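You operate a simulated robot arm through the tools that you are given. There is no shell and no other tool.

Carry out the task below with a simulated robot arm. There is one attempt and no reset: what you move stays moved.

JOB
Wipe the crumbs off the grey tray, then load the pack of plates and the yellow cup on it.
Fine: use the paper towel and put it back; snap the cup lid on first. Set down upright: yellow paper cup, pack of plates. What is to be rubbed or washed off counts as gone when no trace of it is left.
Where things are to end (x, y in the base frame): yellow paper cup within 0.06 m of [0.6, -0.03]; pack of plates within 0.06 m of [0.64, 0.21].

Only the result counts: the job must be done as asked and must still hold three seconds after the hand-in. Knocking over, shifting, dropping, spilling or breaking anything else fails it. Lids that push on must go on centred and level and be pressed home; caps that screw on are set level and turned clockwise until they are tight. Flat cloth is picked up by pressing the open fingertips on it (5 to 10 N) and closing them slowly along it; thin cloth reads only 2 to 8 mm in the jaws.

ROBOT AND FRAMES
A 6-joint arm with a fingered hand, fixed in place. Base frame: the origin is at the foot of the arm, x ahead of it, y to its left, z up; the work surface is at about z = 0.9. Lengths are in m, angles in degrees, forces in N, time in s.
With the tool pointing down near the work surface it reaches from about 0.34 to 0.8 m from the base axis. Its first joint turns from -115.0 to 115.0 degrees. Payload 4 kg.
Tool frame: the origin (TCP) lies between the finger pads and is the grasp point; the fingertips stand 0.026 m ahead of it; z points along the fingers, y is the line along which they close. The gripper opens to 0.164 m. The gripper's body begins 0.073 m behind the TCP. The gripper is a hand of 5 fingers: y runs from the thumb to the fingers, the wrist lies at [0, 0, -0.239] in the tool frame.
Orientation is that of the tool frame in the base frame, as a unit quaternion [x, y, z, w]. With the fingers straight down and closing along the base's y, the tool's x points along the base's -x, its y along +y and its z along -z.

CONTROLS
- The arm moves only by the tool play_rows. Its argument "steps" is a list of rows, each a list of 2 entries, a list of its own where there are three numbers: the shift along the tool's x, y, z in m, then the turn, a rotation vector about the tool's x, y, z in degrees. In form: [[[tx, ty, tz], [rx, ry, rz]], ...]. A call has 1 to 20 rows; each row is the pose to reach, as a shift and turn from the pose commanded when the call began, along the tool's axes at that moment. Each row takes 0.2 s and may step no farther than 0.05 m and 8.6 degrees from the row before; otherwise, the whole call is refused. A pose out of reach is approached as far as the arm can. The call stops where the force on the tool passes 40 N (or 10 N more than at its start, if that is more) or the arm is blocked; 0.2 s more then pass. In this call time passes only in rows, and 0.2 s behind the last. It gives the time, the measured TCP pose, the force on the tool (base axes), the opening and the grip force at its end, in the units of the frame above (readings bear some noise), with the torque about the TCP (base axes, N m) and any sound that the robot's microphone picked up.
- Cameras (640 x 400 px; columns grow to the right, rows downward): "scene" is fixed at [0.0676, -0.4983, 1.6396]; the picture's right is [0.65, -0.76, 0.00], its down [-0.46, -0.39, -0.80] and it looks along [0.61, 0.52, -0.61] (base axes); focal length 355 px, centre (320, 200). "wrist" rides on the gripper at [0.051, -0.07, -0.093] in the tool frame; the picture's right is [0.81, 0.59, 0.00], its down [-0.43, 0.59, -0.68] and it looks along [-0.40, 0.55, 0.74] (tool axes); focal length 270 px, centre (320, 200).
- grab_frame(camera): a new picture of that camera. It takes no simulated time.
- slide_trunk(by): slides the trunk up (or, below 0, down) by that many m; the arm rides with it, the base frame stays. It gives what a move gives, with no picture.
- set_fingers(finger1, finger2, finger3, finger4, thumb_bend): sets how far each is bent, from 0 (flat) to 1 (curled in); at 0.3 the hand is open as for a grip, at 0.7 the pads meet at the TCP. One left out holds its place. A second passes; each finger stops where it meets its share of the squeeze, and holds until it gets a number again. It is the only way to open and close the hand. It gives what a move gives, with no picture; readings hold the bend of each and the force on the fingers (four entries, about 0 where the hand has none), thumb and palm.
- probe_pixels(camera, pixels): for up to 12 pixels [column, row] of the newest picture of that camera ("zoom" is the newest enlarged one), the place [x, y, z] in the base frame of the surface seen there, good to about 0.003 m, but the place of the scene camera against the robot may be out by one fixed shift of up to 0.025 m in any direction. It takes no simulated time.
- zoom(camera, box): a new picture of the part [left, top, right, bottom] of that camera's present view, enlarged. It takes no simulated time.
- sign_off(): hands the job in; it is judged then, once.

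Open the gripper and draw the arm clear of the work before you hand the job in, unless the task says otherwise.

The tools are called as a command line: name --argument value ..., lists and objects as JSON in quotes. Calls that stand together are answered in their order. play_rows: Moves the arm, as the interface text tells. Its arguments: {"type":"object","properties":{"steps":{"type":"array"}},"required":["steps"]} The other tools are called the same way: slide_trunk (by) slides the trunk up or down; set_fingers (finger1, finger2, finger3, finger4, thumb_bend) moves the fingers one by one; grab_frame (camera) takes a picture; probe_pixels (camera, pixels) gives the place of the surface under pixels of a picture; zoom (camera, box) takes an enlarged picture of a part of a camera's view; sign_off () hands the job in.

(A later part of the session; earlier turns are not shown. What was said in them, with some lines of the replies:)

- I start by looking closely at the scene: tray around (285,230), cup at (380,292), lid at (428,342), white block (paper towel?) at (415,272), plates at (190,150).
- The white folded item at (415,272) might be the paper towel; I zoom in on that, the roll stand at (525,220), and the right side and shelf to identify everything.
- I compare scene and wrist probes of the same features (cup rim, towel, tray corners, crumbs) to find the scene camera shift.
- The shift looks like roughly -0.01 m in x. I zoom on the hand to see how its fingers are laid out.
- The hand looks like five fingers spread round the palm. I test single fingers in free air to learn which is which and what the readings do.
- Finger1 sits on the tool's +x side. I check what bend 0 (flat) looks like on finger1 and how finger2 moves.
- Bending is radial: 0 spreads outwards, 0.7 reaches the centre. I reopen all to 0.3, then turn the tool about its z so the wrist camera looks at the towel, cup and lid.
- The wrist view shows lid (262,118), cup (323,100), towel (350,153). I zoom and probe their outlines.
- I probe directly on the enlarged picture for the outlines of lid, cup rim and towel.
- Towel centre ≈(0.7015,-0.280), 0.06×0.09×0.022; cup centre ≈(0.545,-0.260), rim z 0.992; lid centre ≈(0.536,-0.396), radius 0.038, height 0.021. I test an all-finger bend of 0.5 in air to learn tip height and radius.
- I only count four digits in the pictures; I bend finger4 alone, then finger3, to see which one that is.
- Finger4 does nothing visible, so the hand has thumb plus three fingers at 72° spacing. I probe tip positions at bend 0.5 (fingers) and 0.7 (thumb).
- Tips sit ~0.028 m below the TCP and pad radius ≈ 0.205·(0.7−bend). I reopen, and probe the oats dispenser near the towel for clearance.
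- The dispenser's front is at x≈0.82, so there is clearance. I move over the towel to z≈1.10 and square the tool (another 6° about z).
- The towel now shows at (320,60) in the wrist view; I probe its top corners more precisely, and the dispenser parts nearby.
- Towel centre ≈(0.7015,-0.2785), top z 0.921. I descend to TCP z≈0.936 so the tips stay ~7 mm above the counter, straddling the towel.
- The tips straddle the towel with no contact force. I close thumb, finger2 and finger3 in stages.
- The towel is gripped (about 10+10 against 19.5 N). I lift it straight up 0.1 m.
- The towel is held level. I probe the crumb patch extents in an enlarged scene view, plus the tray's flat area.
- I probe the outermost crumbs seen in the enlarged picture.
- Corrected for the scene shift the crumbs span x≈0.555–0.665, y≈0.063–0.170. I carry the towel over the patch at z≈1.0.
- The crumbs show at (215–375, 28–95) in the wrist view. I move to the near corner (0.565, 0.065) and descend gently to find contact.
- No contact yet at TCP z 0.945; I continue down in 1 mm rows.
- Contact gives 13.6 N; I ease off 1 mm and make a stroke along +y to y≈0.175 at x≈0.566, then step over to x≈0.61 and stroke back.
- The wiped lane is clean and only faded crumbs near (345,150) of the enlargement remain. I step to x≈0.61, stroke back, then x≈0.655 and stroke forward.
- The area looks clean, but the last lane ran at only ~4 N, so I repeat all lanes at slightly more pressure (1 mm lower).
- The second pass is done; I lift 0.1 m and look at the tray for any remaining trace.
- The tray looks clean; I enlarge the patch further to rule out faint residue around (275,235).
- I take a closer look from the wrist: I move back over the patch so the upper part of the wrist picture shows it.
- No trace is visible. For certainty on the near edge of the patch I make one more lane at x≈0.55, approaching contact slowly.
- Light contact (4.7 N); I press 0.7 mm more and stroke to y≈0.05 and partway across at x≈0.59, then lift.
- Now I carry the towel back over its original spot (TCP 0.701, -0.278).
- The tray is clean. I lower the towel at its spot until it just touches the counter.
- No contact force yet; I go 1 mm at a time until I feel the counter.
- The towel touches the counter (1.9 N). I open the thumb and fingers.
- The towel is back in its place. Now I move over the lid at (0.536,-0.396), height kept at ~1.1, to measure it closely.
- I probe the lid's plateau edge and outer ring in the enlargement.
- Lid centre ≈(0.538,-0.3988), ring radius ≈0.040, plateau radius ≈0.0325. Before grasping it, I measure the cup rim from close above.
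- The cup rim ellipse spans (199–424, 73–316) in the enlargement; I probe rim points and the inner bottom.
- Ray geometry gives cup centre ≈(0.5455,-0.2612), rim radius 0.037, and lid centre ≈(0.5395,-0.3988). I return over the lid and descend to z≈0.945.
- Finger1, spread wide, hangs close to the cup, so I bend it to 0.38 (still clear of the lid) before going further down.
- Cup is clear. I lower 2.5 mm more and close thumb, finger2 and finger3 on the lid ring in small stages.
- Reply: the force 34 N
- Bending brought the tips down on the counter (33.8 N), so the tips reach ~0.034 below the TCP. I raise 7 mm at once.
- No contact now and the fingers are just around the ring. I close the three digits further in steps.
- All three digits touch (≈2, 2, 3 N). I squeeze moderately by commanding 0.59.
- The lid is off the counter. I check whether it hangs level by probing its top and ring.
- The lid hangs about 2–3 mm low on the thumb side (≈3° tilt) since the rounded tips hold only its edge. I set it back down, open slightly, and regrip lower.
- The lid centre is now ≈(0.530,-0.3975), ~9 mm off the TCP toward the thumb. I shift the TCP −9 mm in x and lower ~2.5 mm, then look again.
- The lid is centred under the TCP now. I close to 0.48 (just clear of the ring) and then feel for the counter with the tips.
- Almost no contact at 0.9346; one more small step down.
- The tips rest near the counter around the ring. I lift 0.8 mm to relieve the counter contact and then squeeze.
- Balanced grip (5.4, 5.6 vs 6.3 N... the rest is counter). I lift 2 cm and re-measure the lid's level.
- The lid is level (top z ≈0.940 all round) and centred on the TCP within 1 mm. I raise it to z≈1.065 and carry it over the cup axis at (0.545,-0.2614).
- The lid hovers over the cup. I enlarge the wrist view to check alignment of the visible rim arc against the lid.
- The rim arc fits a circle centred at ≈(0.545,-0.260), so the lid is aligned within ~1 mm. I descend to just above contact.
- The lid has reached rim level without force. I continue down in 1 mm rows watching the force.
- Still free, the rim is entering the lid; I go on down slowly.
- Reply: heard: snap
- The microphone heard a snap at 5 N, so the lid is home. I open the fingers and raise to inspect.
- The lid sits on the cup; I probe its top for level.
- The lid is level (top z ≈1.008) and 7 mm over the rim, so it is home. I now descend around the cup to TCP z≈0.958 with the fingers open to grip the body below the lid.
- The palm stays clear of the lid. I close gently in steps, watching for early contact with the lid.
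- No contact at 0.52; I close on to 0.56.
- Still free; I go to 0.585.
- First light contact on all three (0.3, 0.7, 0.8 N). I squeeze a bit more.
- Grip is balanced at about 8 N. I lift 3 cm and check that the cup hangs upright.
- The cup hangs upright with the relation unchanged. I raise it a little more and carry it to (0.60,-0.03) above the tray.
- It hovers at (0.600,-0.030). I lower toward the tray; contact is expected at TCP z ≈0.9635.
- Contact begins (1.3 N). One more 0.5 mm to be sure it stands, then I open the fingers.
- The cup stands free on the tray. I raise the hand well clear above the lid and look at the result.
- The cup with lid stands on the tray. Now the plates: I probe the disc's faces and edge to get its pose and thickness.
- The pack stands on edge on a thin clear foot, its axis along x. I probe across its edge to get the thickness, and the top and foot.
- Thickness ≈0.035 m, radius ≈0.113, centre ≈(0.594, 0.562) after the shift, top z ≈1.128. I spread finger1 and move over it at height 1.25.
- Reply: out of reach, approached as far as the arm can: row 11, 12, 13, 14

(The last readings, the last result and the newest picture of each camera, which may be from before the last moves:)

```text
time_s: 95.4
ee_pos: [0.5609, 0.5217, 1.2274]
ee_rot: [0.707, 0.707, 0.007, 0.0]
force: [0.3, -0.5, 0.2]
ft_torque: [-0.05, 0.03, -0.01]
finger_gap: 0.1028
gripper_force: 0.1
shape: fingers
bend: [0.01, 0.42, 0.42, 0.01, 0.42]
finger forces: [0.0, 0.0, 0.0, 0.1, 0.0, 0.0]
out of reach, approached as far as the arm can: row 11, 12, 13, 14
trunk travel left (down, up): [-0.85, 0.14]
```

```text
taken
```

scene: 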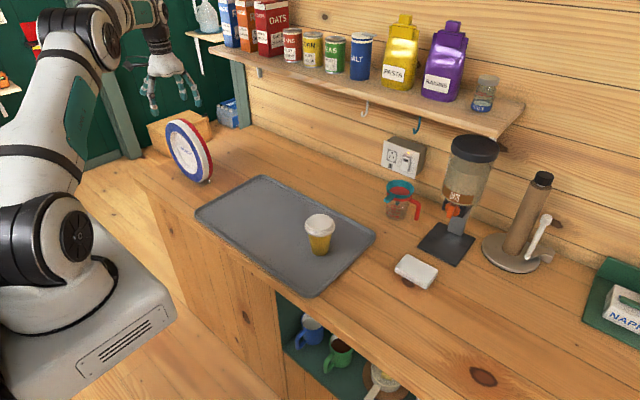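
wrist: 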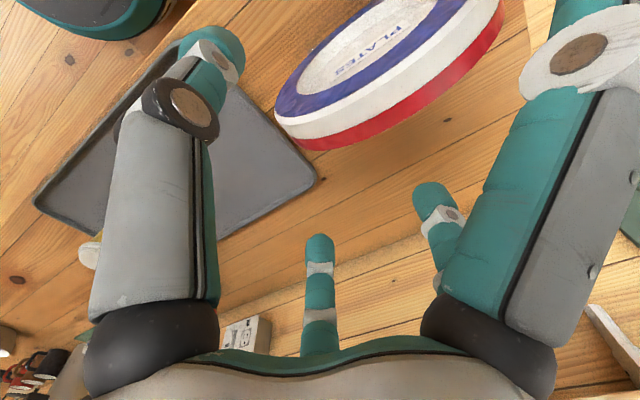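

At this height the arm cannot reach straight down over the disc (stopped at (0.561,0.522,1.227)). I back off and tilt the hand 20° about the disc's axis (tool y) so the wrist stays nearer while the pads stay parallel to the disc faces.

play_rows --steps '[[[-0.04, 0, 0], [0, 0, 0]], [[-0.08, 0, 0], [0, 0, 0]], [[-0.12, 0, 0], [0, 0, 0]], [[-0.15, 0, 0], [0, 0, 0]], [[-0.15, 0, 0], [0, 7, 0]], [[-0.15, 0, 0], [0, 14, 0]], [[-0.15, 0, 0], [0, 20, 0]]]'

```text
time_s: 97.0
ee_pos: [0.563, 0.3711, 1.2288]
ee_rot: [0.697, 0.695, 0.124, -0.123]
force: [-0.2, 0.5, 0.6]
ft_torque: [0.0, 0.0, -0.01]
finger_gap: 0.1033
gripper_force: 0.1
shape: fingers
bend: [0.01, 0.42, 0.42, 0.01, 0.42]
finger forces: [0.0, 0.1, 0.0, 0.0, 0.1, 0.0]
trunk travel left (down, up): [-0.85, 0.14]
```

The tilt took effect at (0.563,0.371,1.229). I move to hover over the disc at ≈(0.594,0.5625,1.19), keeping the tilt.

play_rows --steps '[[[0.0276, 0.005, 0.017], [0, 0, 0]], [[0.0552, 0.01, 0.034], [0, 0, 0]], [[0.0828, 0.0155, 0.051], [0, 0, 0]], [[0.1104, 0.021, 0.068], [0, 0, 0]], [[0.138, 0.026, 0.085], [0, 0, 0]], [[0.1657, 0.031, 0.1018], [0, 0, 0]], [[0.1657, 0.031, 0.1018], [0, 0, 0]]]'

grab_frame --camera "wrist"

grab_frame --camera "scene"

zoom --camera "scene" --box '[135, 60, 245, 195]'

```text
time_s: 98.6
ee_pos: [0.5931, 0.5622, 1.1896]
ee_rot: [0.696, 0.697, 0.123, -0.122]
force: [-0.1, 0.5, -0.4]
ft_torque: [-0.03, 0.04, 0.02]
finger_gap: 0.103
gripper_force: 0.2
shape: fingers
bend: [0.01, 0.42, 0.42, 0.01, 0.42]
finger forces: [0.0, 0.0, 0.0, 0.0, 0.0, 0.1]
trunk travel left (down, up): [-0.85, 0.14]
```

```text
taken
```

wrist: 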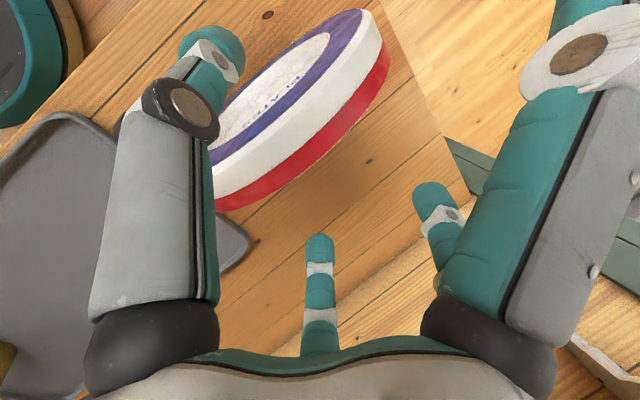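

```text
taken
```

scene: 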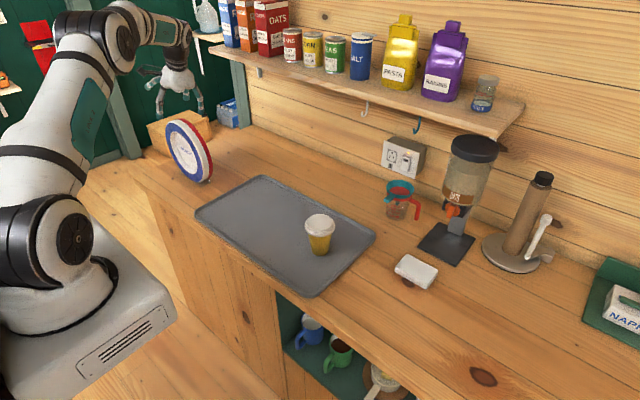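

```text
2.96 times, centred on (190, 128) of scene
```

zoom: 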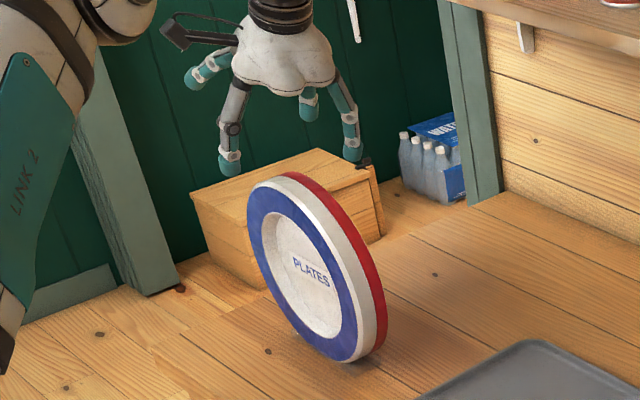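

Reached the hover pose with the tilt. I probe the disc's rim in the wrist picture for its x-faces, top and centre.

zoom --camera "wrist" --box '[200, 0, 400, 210]'

probe_pixels --camera "wrist" --pixels '[[300, 110], [320, 112], [335, 118], [345, 128], [325, 150], [355, 60], [375, 45], [385, 60], [225, 165], [222, 195], [270, 155], [290, 170]]'

```text
1.90 times, centred on (300, 105) of wrist
```

zoom: 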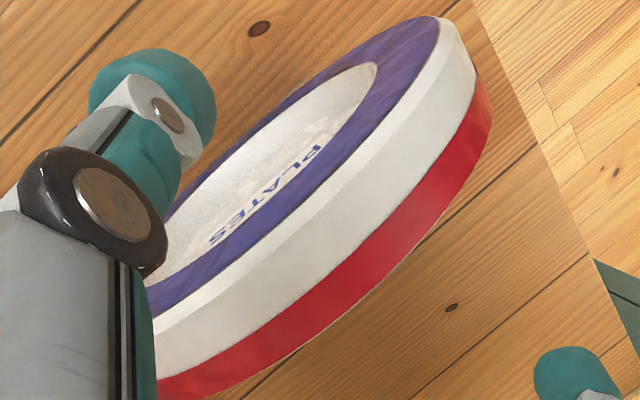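

```text
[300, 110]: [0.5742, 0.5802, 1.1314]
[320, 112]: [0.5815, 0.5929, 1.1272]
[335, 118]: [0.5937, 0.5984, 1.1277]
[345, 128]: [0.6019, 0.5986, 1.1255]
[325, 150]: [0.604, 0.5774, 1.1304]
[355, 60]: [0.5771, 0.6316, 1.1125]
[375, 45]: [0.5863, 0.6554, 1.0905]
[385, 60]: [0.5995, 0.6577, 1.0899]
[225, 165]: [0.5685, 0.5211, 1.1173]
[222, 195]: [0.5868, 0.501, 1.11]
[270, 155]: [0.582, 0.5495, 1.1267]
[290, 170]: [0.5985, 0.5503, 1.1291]
```

Rim fit: mid-plane x ≈0.591, centre y ≈0.566, top z ≈1.131. I descend vertically to TCP z≈1.110 with thumb and fingers straddling the disc.

play_rows --steps '[[[-0.004, -0.001, 0.018], [0, 0, 0]], [[-0.0105, -0.002, 0.037], [0, 0, 0]], [[-0.0165, -0.002, 0.055], [0, 0, 0]], [[-0.0215, -0.002, 0.068], [0, 0, 0]], [[-0.0246, -0.002, 0.0762], [0, 0, 0]], [[-0.0246, -0.002, 0.0762], [0, 0, 0]]]'

grab_frame --camera "wrist"

zoom --camera "scene" --box '[135, 60, 245, 195]'

```text
time_s: 100.0
ee_pos: [0.5917, 0.5649, 1.1091]
ee_rot: [0.697, 0.696, 0.123, -0.123]
force: [0.0, -0.3, 0.8]
ft_torque: [0.05, 0.01, 0.01]
finger_gap: 0.1029
gripper_force: 0.0
shape: fingers
bend: [0.01, 0.42, 0.42, 0.01, 0.42]
finger forces: [0.0, 0.1, 0.0, 0.0, 0.0, 0.1]
trunk travel left (down, up): [-0.85, 0.14]
```

```text
taken
```

wrist: 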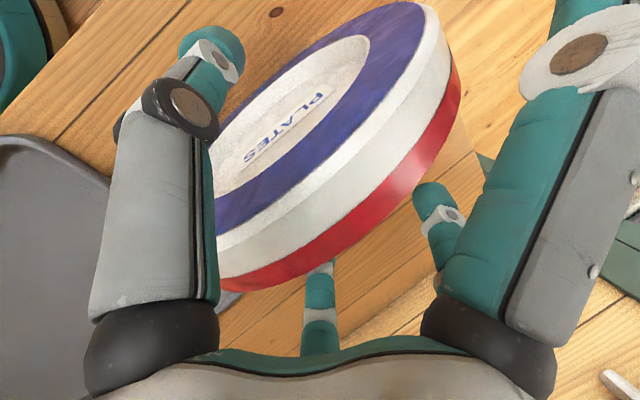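

```text
2.96 times, centred on (190, 128) of scene
```

zoom: 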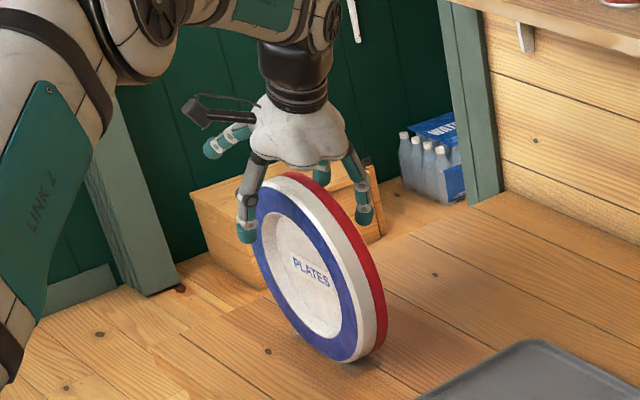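

Thumb is before the blue face, fingers behind the red. I close in steps so the disc is not pushed over.

set_fingers --finger2 0.55 --finger3 0.55 --thumb_bend 0.57

set_fingers --finger2 0.58 --finger3 0.58 --thumb_bend 0.6

grab_frame --camera "wrist"

```text
time_s: 101.0
ee_pos: [0.5903, 0.5638, 1.1095]
ee_rot: [0.696, 0.696, 0.123, -0.123]
force: [0.2, -0.2, -0.2]
ft_torque: [0.0, 0.01, 0.02]
finger_gap: 0.0992
gripper_force: 0.2
shape: fingers
bend: [0.01, 0.55, 0.55, 0.01, 0.56]
finger forces: [0.0, 0.1, 0.0, 0.0, 0.0, 0.1]
trunk travel left (down, up): [-0.85, 0.14]
```

```text
time_s: 102.0
ee_pos: [0.5912, 0.5637, 1.1096]
ee_rot: [0.696, 0.696, 0.123, -0.123]
force: [-0.3, 0.2, 0.6]
ft_torque: [-0.03, 0.03, -0.01]
finger_gap: 0.0995
gripper_force: 0.3
shape: fingers
bend: [0.01, 0.57, 0.57, 0.01, 0.6]
finger forces: [0.1, 0.1, 0.1, 0.1, 0.5, 0.0]
trunk travel left (down, up): [-0.85, 0.14]
```

```text
taken
```

wrist: 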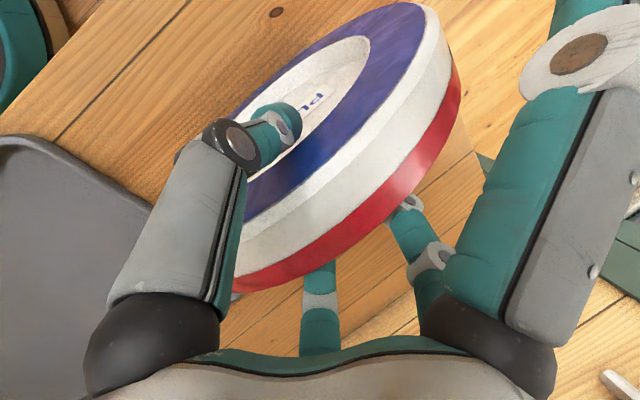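

Thumb just touches (0.5 N). I bring the fingers up to it and then squeeze.

set_fingers --finger2 0.61 --finger3 0.61 --thumb_bend 0.61

set_fingers --finger2 0.7 --finger3 0.7 --thumb_bend 0.7

grab_frame --camera "wrist"

zoom --camera "scene" --box '[135, 60, 245, 195]'

```text
time_s: 103.0
ee_pos: [0.5903, 0.5646, 1.1102]
ee_rot: [0.697, 0.696, 0.123, -0.123]
force: [0.5, 0.4, 0.1]
ft_torque: [-0.02, -0.01, 0.0]
finger_gap: 0.0994
gripper_force: 2.5
shape: fingers
bend: [0.01, 0.59, 0.59, 0.01, 0.6]
finger forces: [0.0, 1.6, 1.4, 0.0, 2.5, 0.1]
trunk travel left (down, up): [-0.85, 0.14]
```

```text
time_s: 104.0
ee_pos: [0.5912, 0.5646, 1.1089]
ee_rot: [0.696, 0.697, 0.123, -0.123]
force: [0.3, -1.1, 0.4]
ft_torque: [0.0, 0.03, 0.0]
finger_gap: 0.0996
gripper_force: 14.9
shape: fingers
bend: [0.01, 0.61, 0.61, 0.01, 0.62]
finger forces: [0.0, 7.5, 7.4, 0.0, 14.6, 0.1]
trunk travel left (down, up): [-0.85, 0.14]
```

```text
taken
```

wrist: 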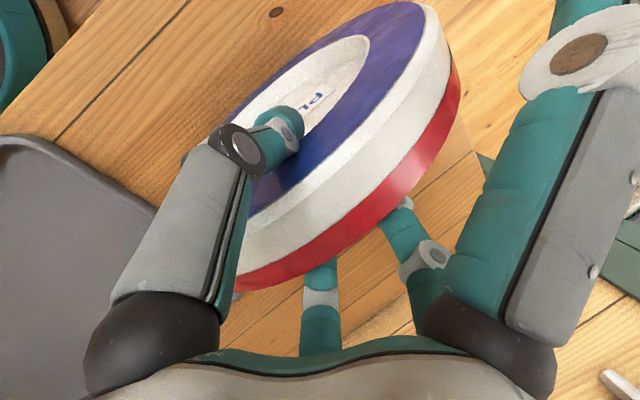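

```text
2.96 times, centred on (190, 128) of scene
```

zoom: 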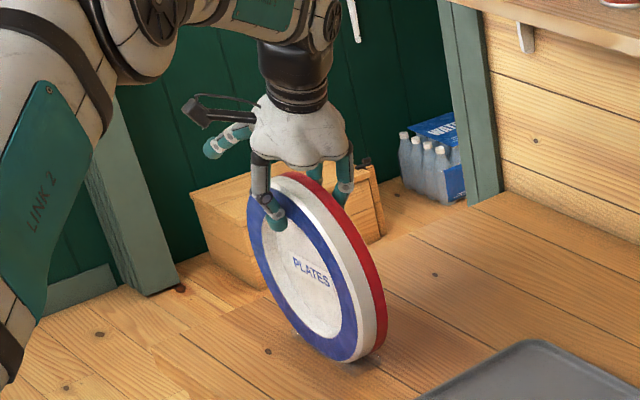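

The disc is gripped evenly (7.5+7.4 vs 14.6 N). I add some squeeze for security and lift slowly 3 cm.

set_fingers --finger2 0.76 --finger3 0.76 --thumb_bend 0.76

play_rows --steps '[[[0.0017, 0, -0.0047], [0, 0, 0]], [[0.0034, 0, -0.0094], [0, 0, 0]], [[0.0068, 0, -0.0188], [0, 0, 0]], [[0.0103, 0, -0.0282], [0, 0, 0]], [[0.0103, 0, -0.0282], [0, 0, 0]]]'

grab_frame --camera "wrist"

zoom --camera "scene" --box '[135, 60, 245, 195]'

```text
time_s: 105.0
ee_pos: [0.5906, 0.5648, 1.1098]
ee_rot: [0.696, 0.696, 0.123, -0.122]
force: [-0.2, 1.1, -0.4]
ft_torque: [0.01, -0.02, -0.01]
finger_gap: 0.0993
gripper_force: 19.3
shape: fingers
bend: [0.01, 0.61, 0.61, 0.01, 0.62]
finger forces: [0.1, 9.5, 9.7, 0.0, 19.5, 0.0]
trunk travel left (down, up): [-0.85, 0.14]
```

```text
time_s: 106.2
ee_pos: [0.5911, 0.5665, 1.1389]
ee_rot: [0.696, 0.696, 0.123, -0.123]
force: [0.0, -0.1, -4.6]
ft_torque: [-0.02, 0.02, 0.01]
finger_gap: 0.0994
gripper_force: 19.1
shape: fingers
bend: [0.01, 0.61, 0.61, 0.01, 0.62]
finger forces: [0.0, 9.6, 9.4, 0.0, 18.9, 0.1]
trunk travel left (down, up): [-0.85, 0.14]
```

```text
taken
```

wrist: 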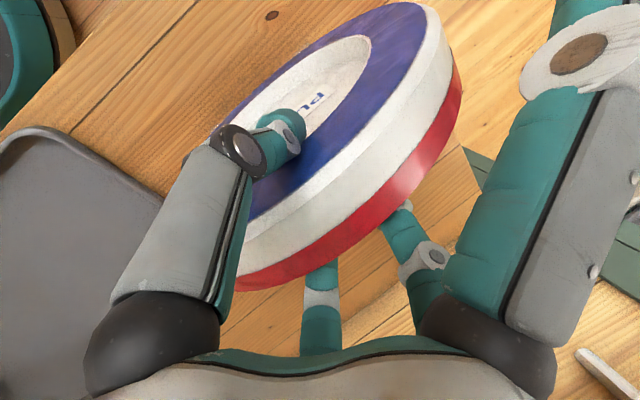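

```text
2.96 times, centred on (190, 128) of scene
```

zoom: 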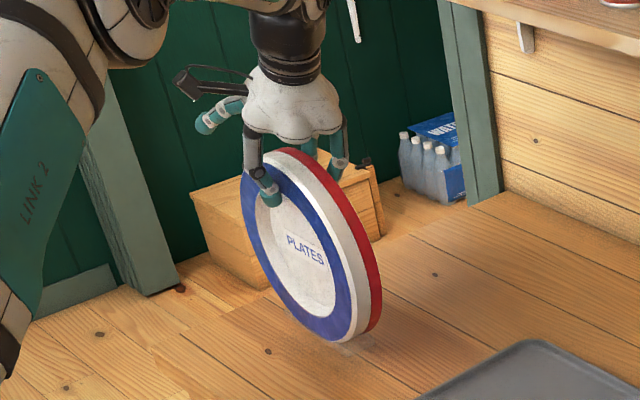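

The pack hangs upright (4.6 N weight) with no slip. I lift 3 cm more and carry it to above (0.64, 0.21), keeping the tilt.

play_rows --steps '[[[0.0052, 0, -0.0141], [0, 0, 0]], [[0.0103, 0, -0.0282], [0, 0, 0]], [[-0.0207, 0.0045, -0.0393], [0, 0, 0]], [[-0.0545, 0.0095, -0.0516], [0, 0, 0]], [[-0.0883, 0.0145, -0.0639], [0, 0, 0]], [[-0.1221, 0.0195, -0.0762], [0, 0, 0]], [[-0.1559, 0.0245, -0.0885], [0, 0, 0]], [[-0.1897, 0.0295, -0.1008], [0, 0, 0]], [[-0.2235, 0.0345, -0.1131], [0, 0, 0]], [[-0.2573, 0.0395, -0.1254], [0, 0, 0]], [[-0.2911, 0.0445, -0.1377], [0, 0, 0]], [[-0.3142, 0.048, -0.1461], [0, 0, 0]], [[-0.3242, 0.049, -0.15], [0, 0, 0]], [[-0.3242, 0.049, -0.15], [0, 0, 0]]]'

grab_frame --camera "scene"

grab_frame --camera "wrist"

zoom --camera "scene" --box '[200, 110, 360, 280]'

```text
time_s: 109.2
ee_pos: [0.6407, 0.2087, 1.1699]
ee_rot: [0.697, 0.696, 0.122, -0.123]
force: [0.4, -1.0, -4.7]
ft_torque: [-0.05, 0.01, -0.03]
finger_gap: 0.0993
gripper_force: 19.4
shape: fingers
bend: [0.01, 0.61, 0.61, 0.01, 0.63]
finger forces: [0.1, 9.5, 9.3, 0.0, 18.6, 0.0]
trunk travel left (down, up): [-0.85, 0.14]
```

```text
taken
```

scene: 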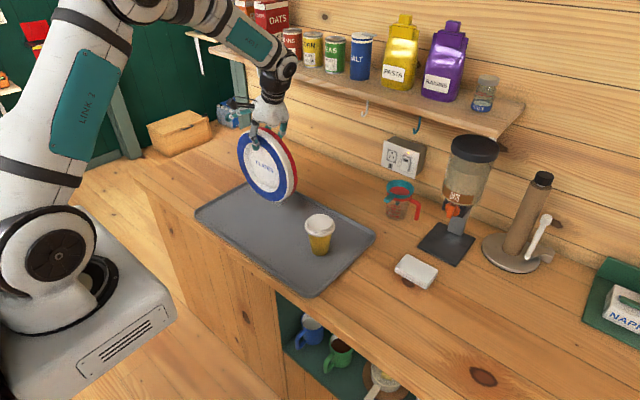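

```text
taken
```

wrist: 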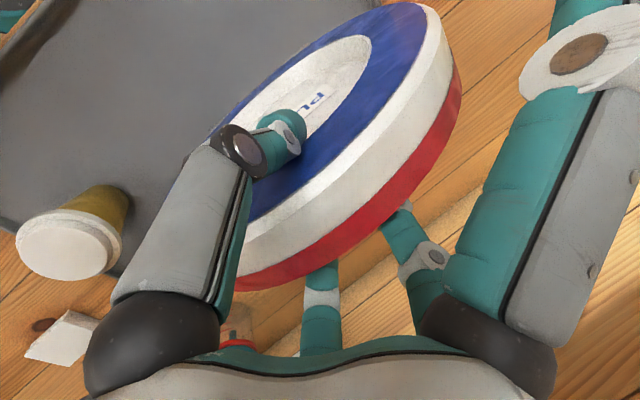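

```text
2.35 times, centred on (280, 195) of scene
```

zoom: 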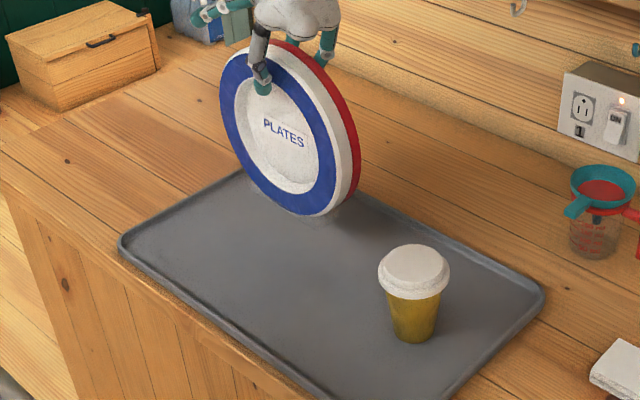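

The pack is above its place at (0.641,0.209). I lower it vertically to near the tray, then slowly to contact.

play_rows --steps '[[[-0.0051, 0, 0.0141], [0, 0, 0]], [[-0.0103, 0, 0.0282], [0, 0, 0]], [[-0.0144, 0, 0.0395], [0, 0, 0]], [[-0.0164, 0, 0.0451], [0, 0, 0]], [[-0.0171, 0, 0.047], [0, 0, 0]], [[-0.0171, 0, 0.047], [0, 0, 0]]]'

play_rows --steps '[[[-0.0003, 0, 0.0009], [0, 0, 0]], [[-0.0007, 0, 0.0019], [0, 0, 0]], [[-0.001, 0, 0.0028], [0, 0, 0]], [[-0.001, 0, 0.0028], [0, 0, 0]]]'

```text
time_s: 110.6
ee_pos: [0.6403, 0.2096, 1.1192]
ee_rot: [0.696, 0.696, 0.123, -0.123]
force: [0.4, -0.2, -4.3]
ft_torque: [-0.01, 0.02, 0.01]
finger_gap: 0.0994
gripper_force: 18.9
shape: fingers
bend: [0.01, 0.61, 0.61, 0.01, 0.63]
finger forces: [0.1, 9.5, 9.4, 0.0, 18.6, 0.0]
trunk travel left (down, up): [-0.85, 0.14]
```

```text
time_s: 111.6
ee_pos: [0.6406, 0.2097, 1.115]
ee_rot: [0.696, 0.697, 0.122, -0.123]
force: [0.4, 0.8, -2.8]
ft_torque: [0.0, 0.01, 0.01]
finger_gap: 0.0994
gripper_force: 18.5
shape: fingers
bend: [0.01, 0.61, 0.61, 0.01, 0.63]
finger forces: [0.0, 9.5, 9.4, 0.0, 18.9, 0.0]
trunk travel left (down, up): [-0.85, 0.14]
```

The weight is partly taken by the tray (−4.5 → −2.8 N). I go 1 mm further in half-millimetre rows.

play_rows --steps '[[[-0.0002, 0, 0.0005], [0, 0, 0]], [[-0.0003, 0, 0.0009], [0, 0, 0]], [[-0.0003, 0, 0.0009], [0, 0, 0]]]'

zoom --camera "scene" --box '[220, 110, 330, 230]'

```text
time_s: 112.4
ee_pos: [0.64, 0.2109, 1.1156]
ee_rot: [0.697, 0.696, 0.123, -0.123]
force: [0.2, 1.6, -0.4]
ft_torque: [-0.03, 0.0, -0.02]
finger_gap: 0.0992
gripper_force: 19.2
shape: fingers
bend: [0.01, 0.61, 0.61, 0.01, 0.63]
finger forces: [0.0, 9.6, 9.5, 0.0, 19.2, 0.0]
trunk travel left (down, up): [-0.85, 0.14]
```

```text
3.33 times, centred on (275, 170) of scene
```

zoom: 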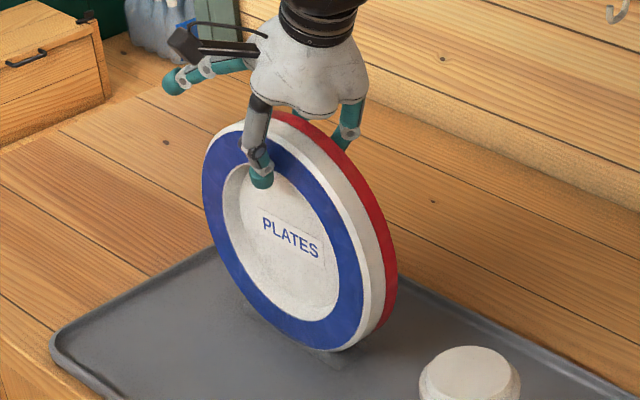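

The tray now carries the pack. I press half a millimetre more so the foot sits flat, then ease the grip in two steps.

play_rows --steps '[[[-0.0002, 0, 0.0006], [0, 0, 0]], [[-0.0002, 0, 0.0006], [0, 0, 0]]]'

set_fingers --finger2 0.62 --finger3 0.62 --thumb_bend 0.635

```text
time_s: 113.0
ee_pos: [0.6387, 0.2097, 1.115]
ee_rot: [0.697, 0.696, 0.123, -0.122]
force: [-0.9, 1.1, 1.9]
ft_torque: [0.03, 0.02, -0.03]
finger_gap: 0.0995
gripper_force: 19.5
shape: fingers
bend: [0.01, 0.61, 0.61, 0.01, 0.63]
finger forces: [0.1, 9.7, 9.4, 0.0, 19.6, 0.0]
trunk travel left (down, up): [-0.85, 0.14]
```

```text
time_s: 114.0
ee_pos: [0.6395, 0.21, 1.115]
ee_rot: [0.696, 0.696, 0.123, -0.123]
force: [-1.1, 0.4, 1.0]
ft_torque: [0.02, 0.07, 0.0]
finger_gap: 0.0995
gripper_force: 4.9
shape: fingers
bend: [0.01, 0.6, 0.6, 0.01, 0.61]
finger forces: [0.0, 2.3, 2.2, 0.0, 5.2, 0.0]
trunk travel left (down, up): [-0.85, 0.14]
```

Grip is down to ~5 N and the pack still stands. I open fully in two more steps.

set_fingers --finger2 0.58 --finger3 0.58 --thumb_bend 0.59

set_fingers --finger2 0.42 --finger3 0.42 --thumb_bend 0.42

zoom --camera "scene" --box '[220, 110, 330, 230]'

grab_frame --camera "wrist"

```text
time_s: 115.0
ee_pos: [0.6397, 0.2081, 1.1161]
ee_rot: [0.696, 0.696, 0.123, -0.123]
force: [-0.3, 0.0, -0.1]
ft_torque: [0.0, 0.03, -0.03]
finger_gap: 0.099
gripper_force: 0.2
shape: fingers
bend: [0.01, 0.57, 0.57, 0.01, 0.59]
finger forces: [0.0, 0.0, 0.1, 0.1, 0.4, 0.0]
trunk travel left (down, up): [-0.85, 0.14]
```

```text
time_s: 116.0
ee_pos: [0.6395, 0.2093, 1.1145]
ee_rot: [0.696, 0.696, 0.123, -0.123]
force: [0.0, -0.2, -0.4]
ft_torque: [0.0, 0.0, -0.02]
finger_gap: 0.1027
gripper_force: 0.1
shape: fingers
bend: [0.01, 0.42, 0.42, 0.01, 0.42]
finger forces: [0.1, 0.1, 0.0, 0.0, 0.0, 0.1]
trunk travel left (down, up): [-0.85, 0.14]
```

```text
3.33 times, centred on (275, 170) of scene
```

zoom: 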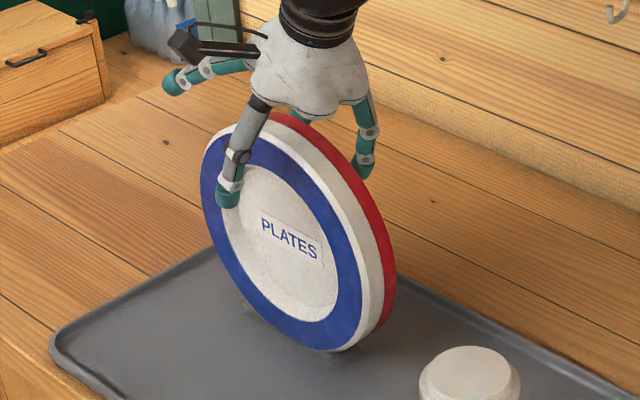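

```text
taken
```

wrist: 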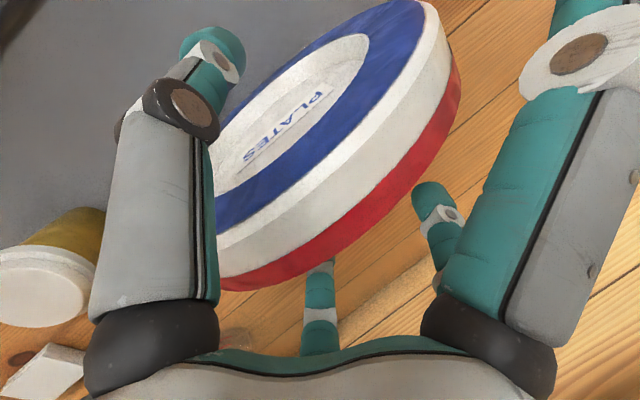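

The pack stands by itself. I withdraw the hand straight up 0.16 m (base vertical) and look.

play_rows --steps '[[[0.0068, 0, -0.0188], [0, 0, 0]], [[0.0171, 0, -0.047], [0, 0, 0]], [[0.0274, 0, -0.0752], [0, 0, 0]], [[0.041, 0, -0.1128], [0, 0, 0]], [[0.0547, 0, -0.1504], [0, 0, 0]], [[0.0547, 0, -0.1504], [0, 0, 0]]]'

grab_frame --camera "scene"

grab_frame --camera "wrist"

```text
time_s: 117.4
ee_pos: [0.6393, 0.2094, 1.2759]
ee_rot: [0.697, 0.696, 0.123, -0.123]
force: [-0.7, 0.0, 0.9]
ft_torque: [0.03, -0.02, -0.02]
finger_gap: 0.1027
gripper_force: 0.0
shape: fingers
bend: [0.01, 0.42, 0.42, 0.01, 0.42]
finger forces: [0.0, 0.1, 0.0, 0.0, 0.1, 0.0]
trunk travel left (down, up): [-0.85, 0.14]
```

```text
taken
```

scene: 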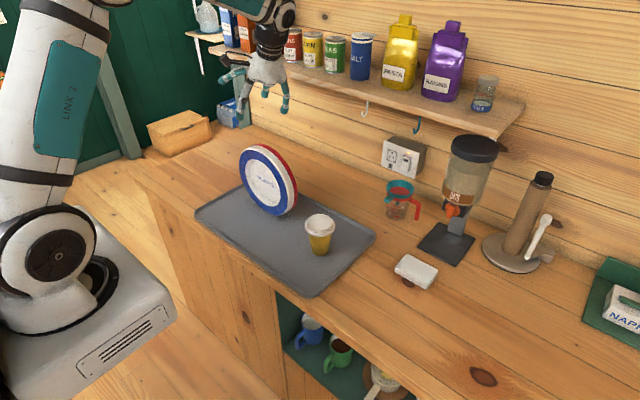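

```text
taken
```

wrist: 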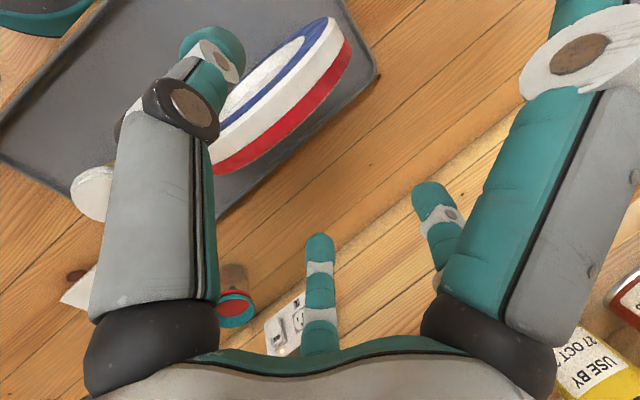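

Everything stands well. I retreat the arm toward the base and up, untilting the hand, away from shelf and tray.

play_rows --steps '[[[-0.0123, -0.03, -0.0151], [0, -3, 0]], [[-0.0245, -0.06, -0.0302], [0, -6, 0]], [[-0.0368, -0.09, -0.0453], [0, -10, 0]], [[-0.049, -0.12, -0.0604], [0, -14, 0]], [[-0.0613, -0.15, -0.0755], [0, -17, 0]], [[-0.0735, -0.18, -0.0906], [0, -20, 0]], [[-0.0735, -0.18, -0.0906], [0, -20, 0]]]'

set_fingers --finger1 0.3 --finger2 0.3 --finger3 0.3 --finger4 0.3 --thumb_bend 0.3

grab_frame --camera "scene"

zoom --camera "scene" --box '[190, 130, 390, 305]'

probe_pixels --camera "scene" --pixels '[[320, 222], [318, 250], [265, 178], [268, 185], [287, 170], [415, 270], [250, 160], [277, 208]]'

```text
time_s: 119.0
ee_pos: [0.4596, 0.109, 1.3344]
ee_rot: [0.706, 0.708, -0.002, -0.001]
force: [-0.1, -0.3, -0.9]
ft_torque: [-0.05, 0.03, 0.0]
finger_gap: 0.1029
gripper_force: 0.0
shape: fingers
bend: [0.01, 0.42, 0.42, 0.01, 0.42]
finger forces: [0.1, 0.1, 0.0, 0.0, 0.0, 0.0]
trunk travel left (down, up): [-0.85, 0.14]
```

```text
time_s: 120.0
ee_pos: [0.4588, 0.1102, 1.3335]
ee_rot: [0.707, 0.707, 0.0, 0.001]
force: [0.8, 0.0, -0.8]
ft_torque: [0.03, 0.02, 0.04]
finger_gap: 0.0908
gripper_force: 0.0
shape: fingers
bend: [0.3, 0.3, 0.3, 0.3, 0.3]
finger forces: [0.0, 0.0, 0.0, 0.0, 0.1, 0.1]
trunk travel left (down, up): [-0.85, 0.14]
```

```text
taken
```

scene: 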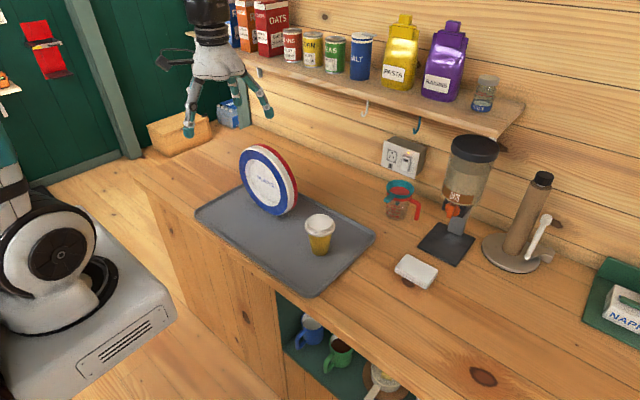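

```text
2.29 times, centred on (290, 218) of scene
```

zoom: 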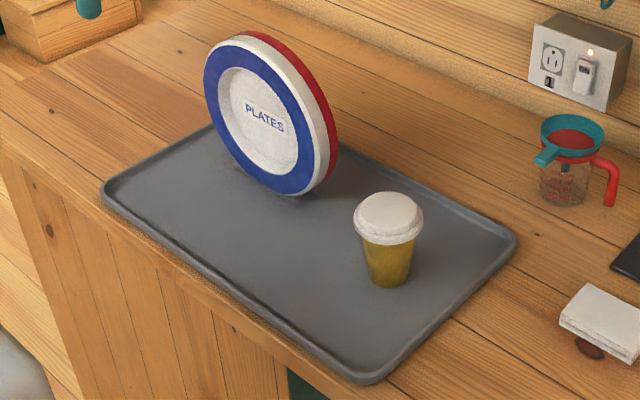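

```text
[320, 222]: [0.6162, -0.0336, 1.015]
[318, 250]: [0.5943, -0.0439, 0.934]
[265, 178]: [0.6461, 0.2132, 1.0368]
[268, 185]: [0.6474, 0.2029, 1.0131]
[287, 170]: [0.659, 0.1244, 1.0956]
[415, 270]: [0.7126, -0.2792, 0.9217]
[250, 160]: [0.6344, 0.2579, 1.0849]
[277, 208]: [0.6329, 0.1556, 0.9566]
```

Cup ≈(0.60,-0.03) with lid on, plates ≈(0.64,0.21) standing, towel in its place. One last close look at the tray surface for any trace before handing in.

zoom --camera "scene" --box '[235, 195, 325, 265]'

zoom --camera "scene" --box '[225, 135, 345, 265]'

```text
5.71 times, centred on (280, 230) of scene
```

zoom: 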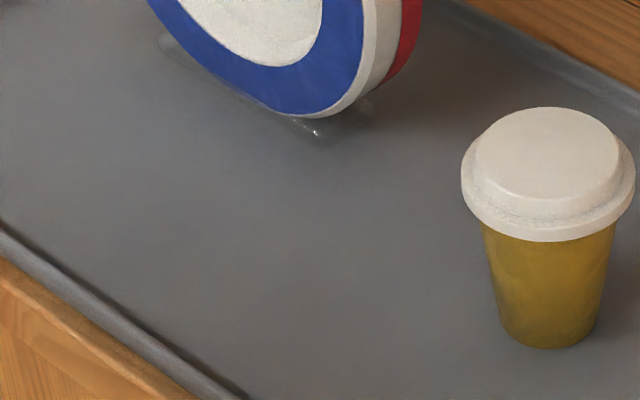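

```text
3.08 times, centred on (285, 200) of scene
```

zoom: 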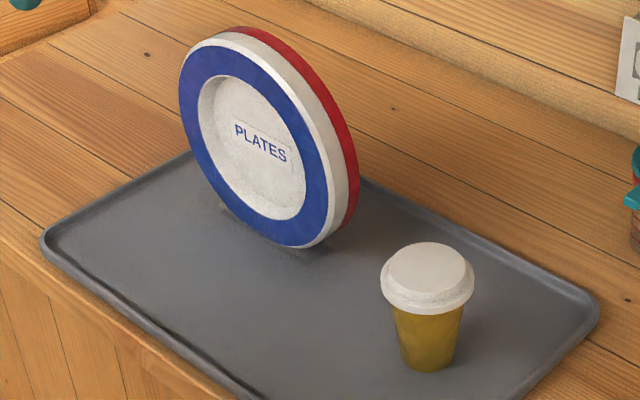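

The tray is clean, both items stand upright in place, the towel is back and the hand is open and clear. I hand the job in.

sign_off

```text
The job is handed in.
```

The job is handed in. The tray is wiped, and the lidded yellow cup and the pack of plates are standing on it.

- **Tray:** I wiped the crumb patch several times with the folded paper towel. Close-up pictures afterwards show no crumbs left.
- **Paper towel:** It is back where it was, at about [0.70, -0.28].
- **Cup:** The lid went on level and the microphone heard it snap. The cup stands upright at about [0.60, -0.03].
- **Plates:** The pack stands on its foot at about [0.64, 0.21]. I took "upright" to mean standing on edge, as it was at the start.

While gripping the lid I had to set it down and grip it again, which moved it about 1 cm on the counter before it went on the cup. I saw nothing else shifted or knocked over. The hand is open and clear of the work.
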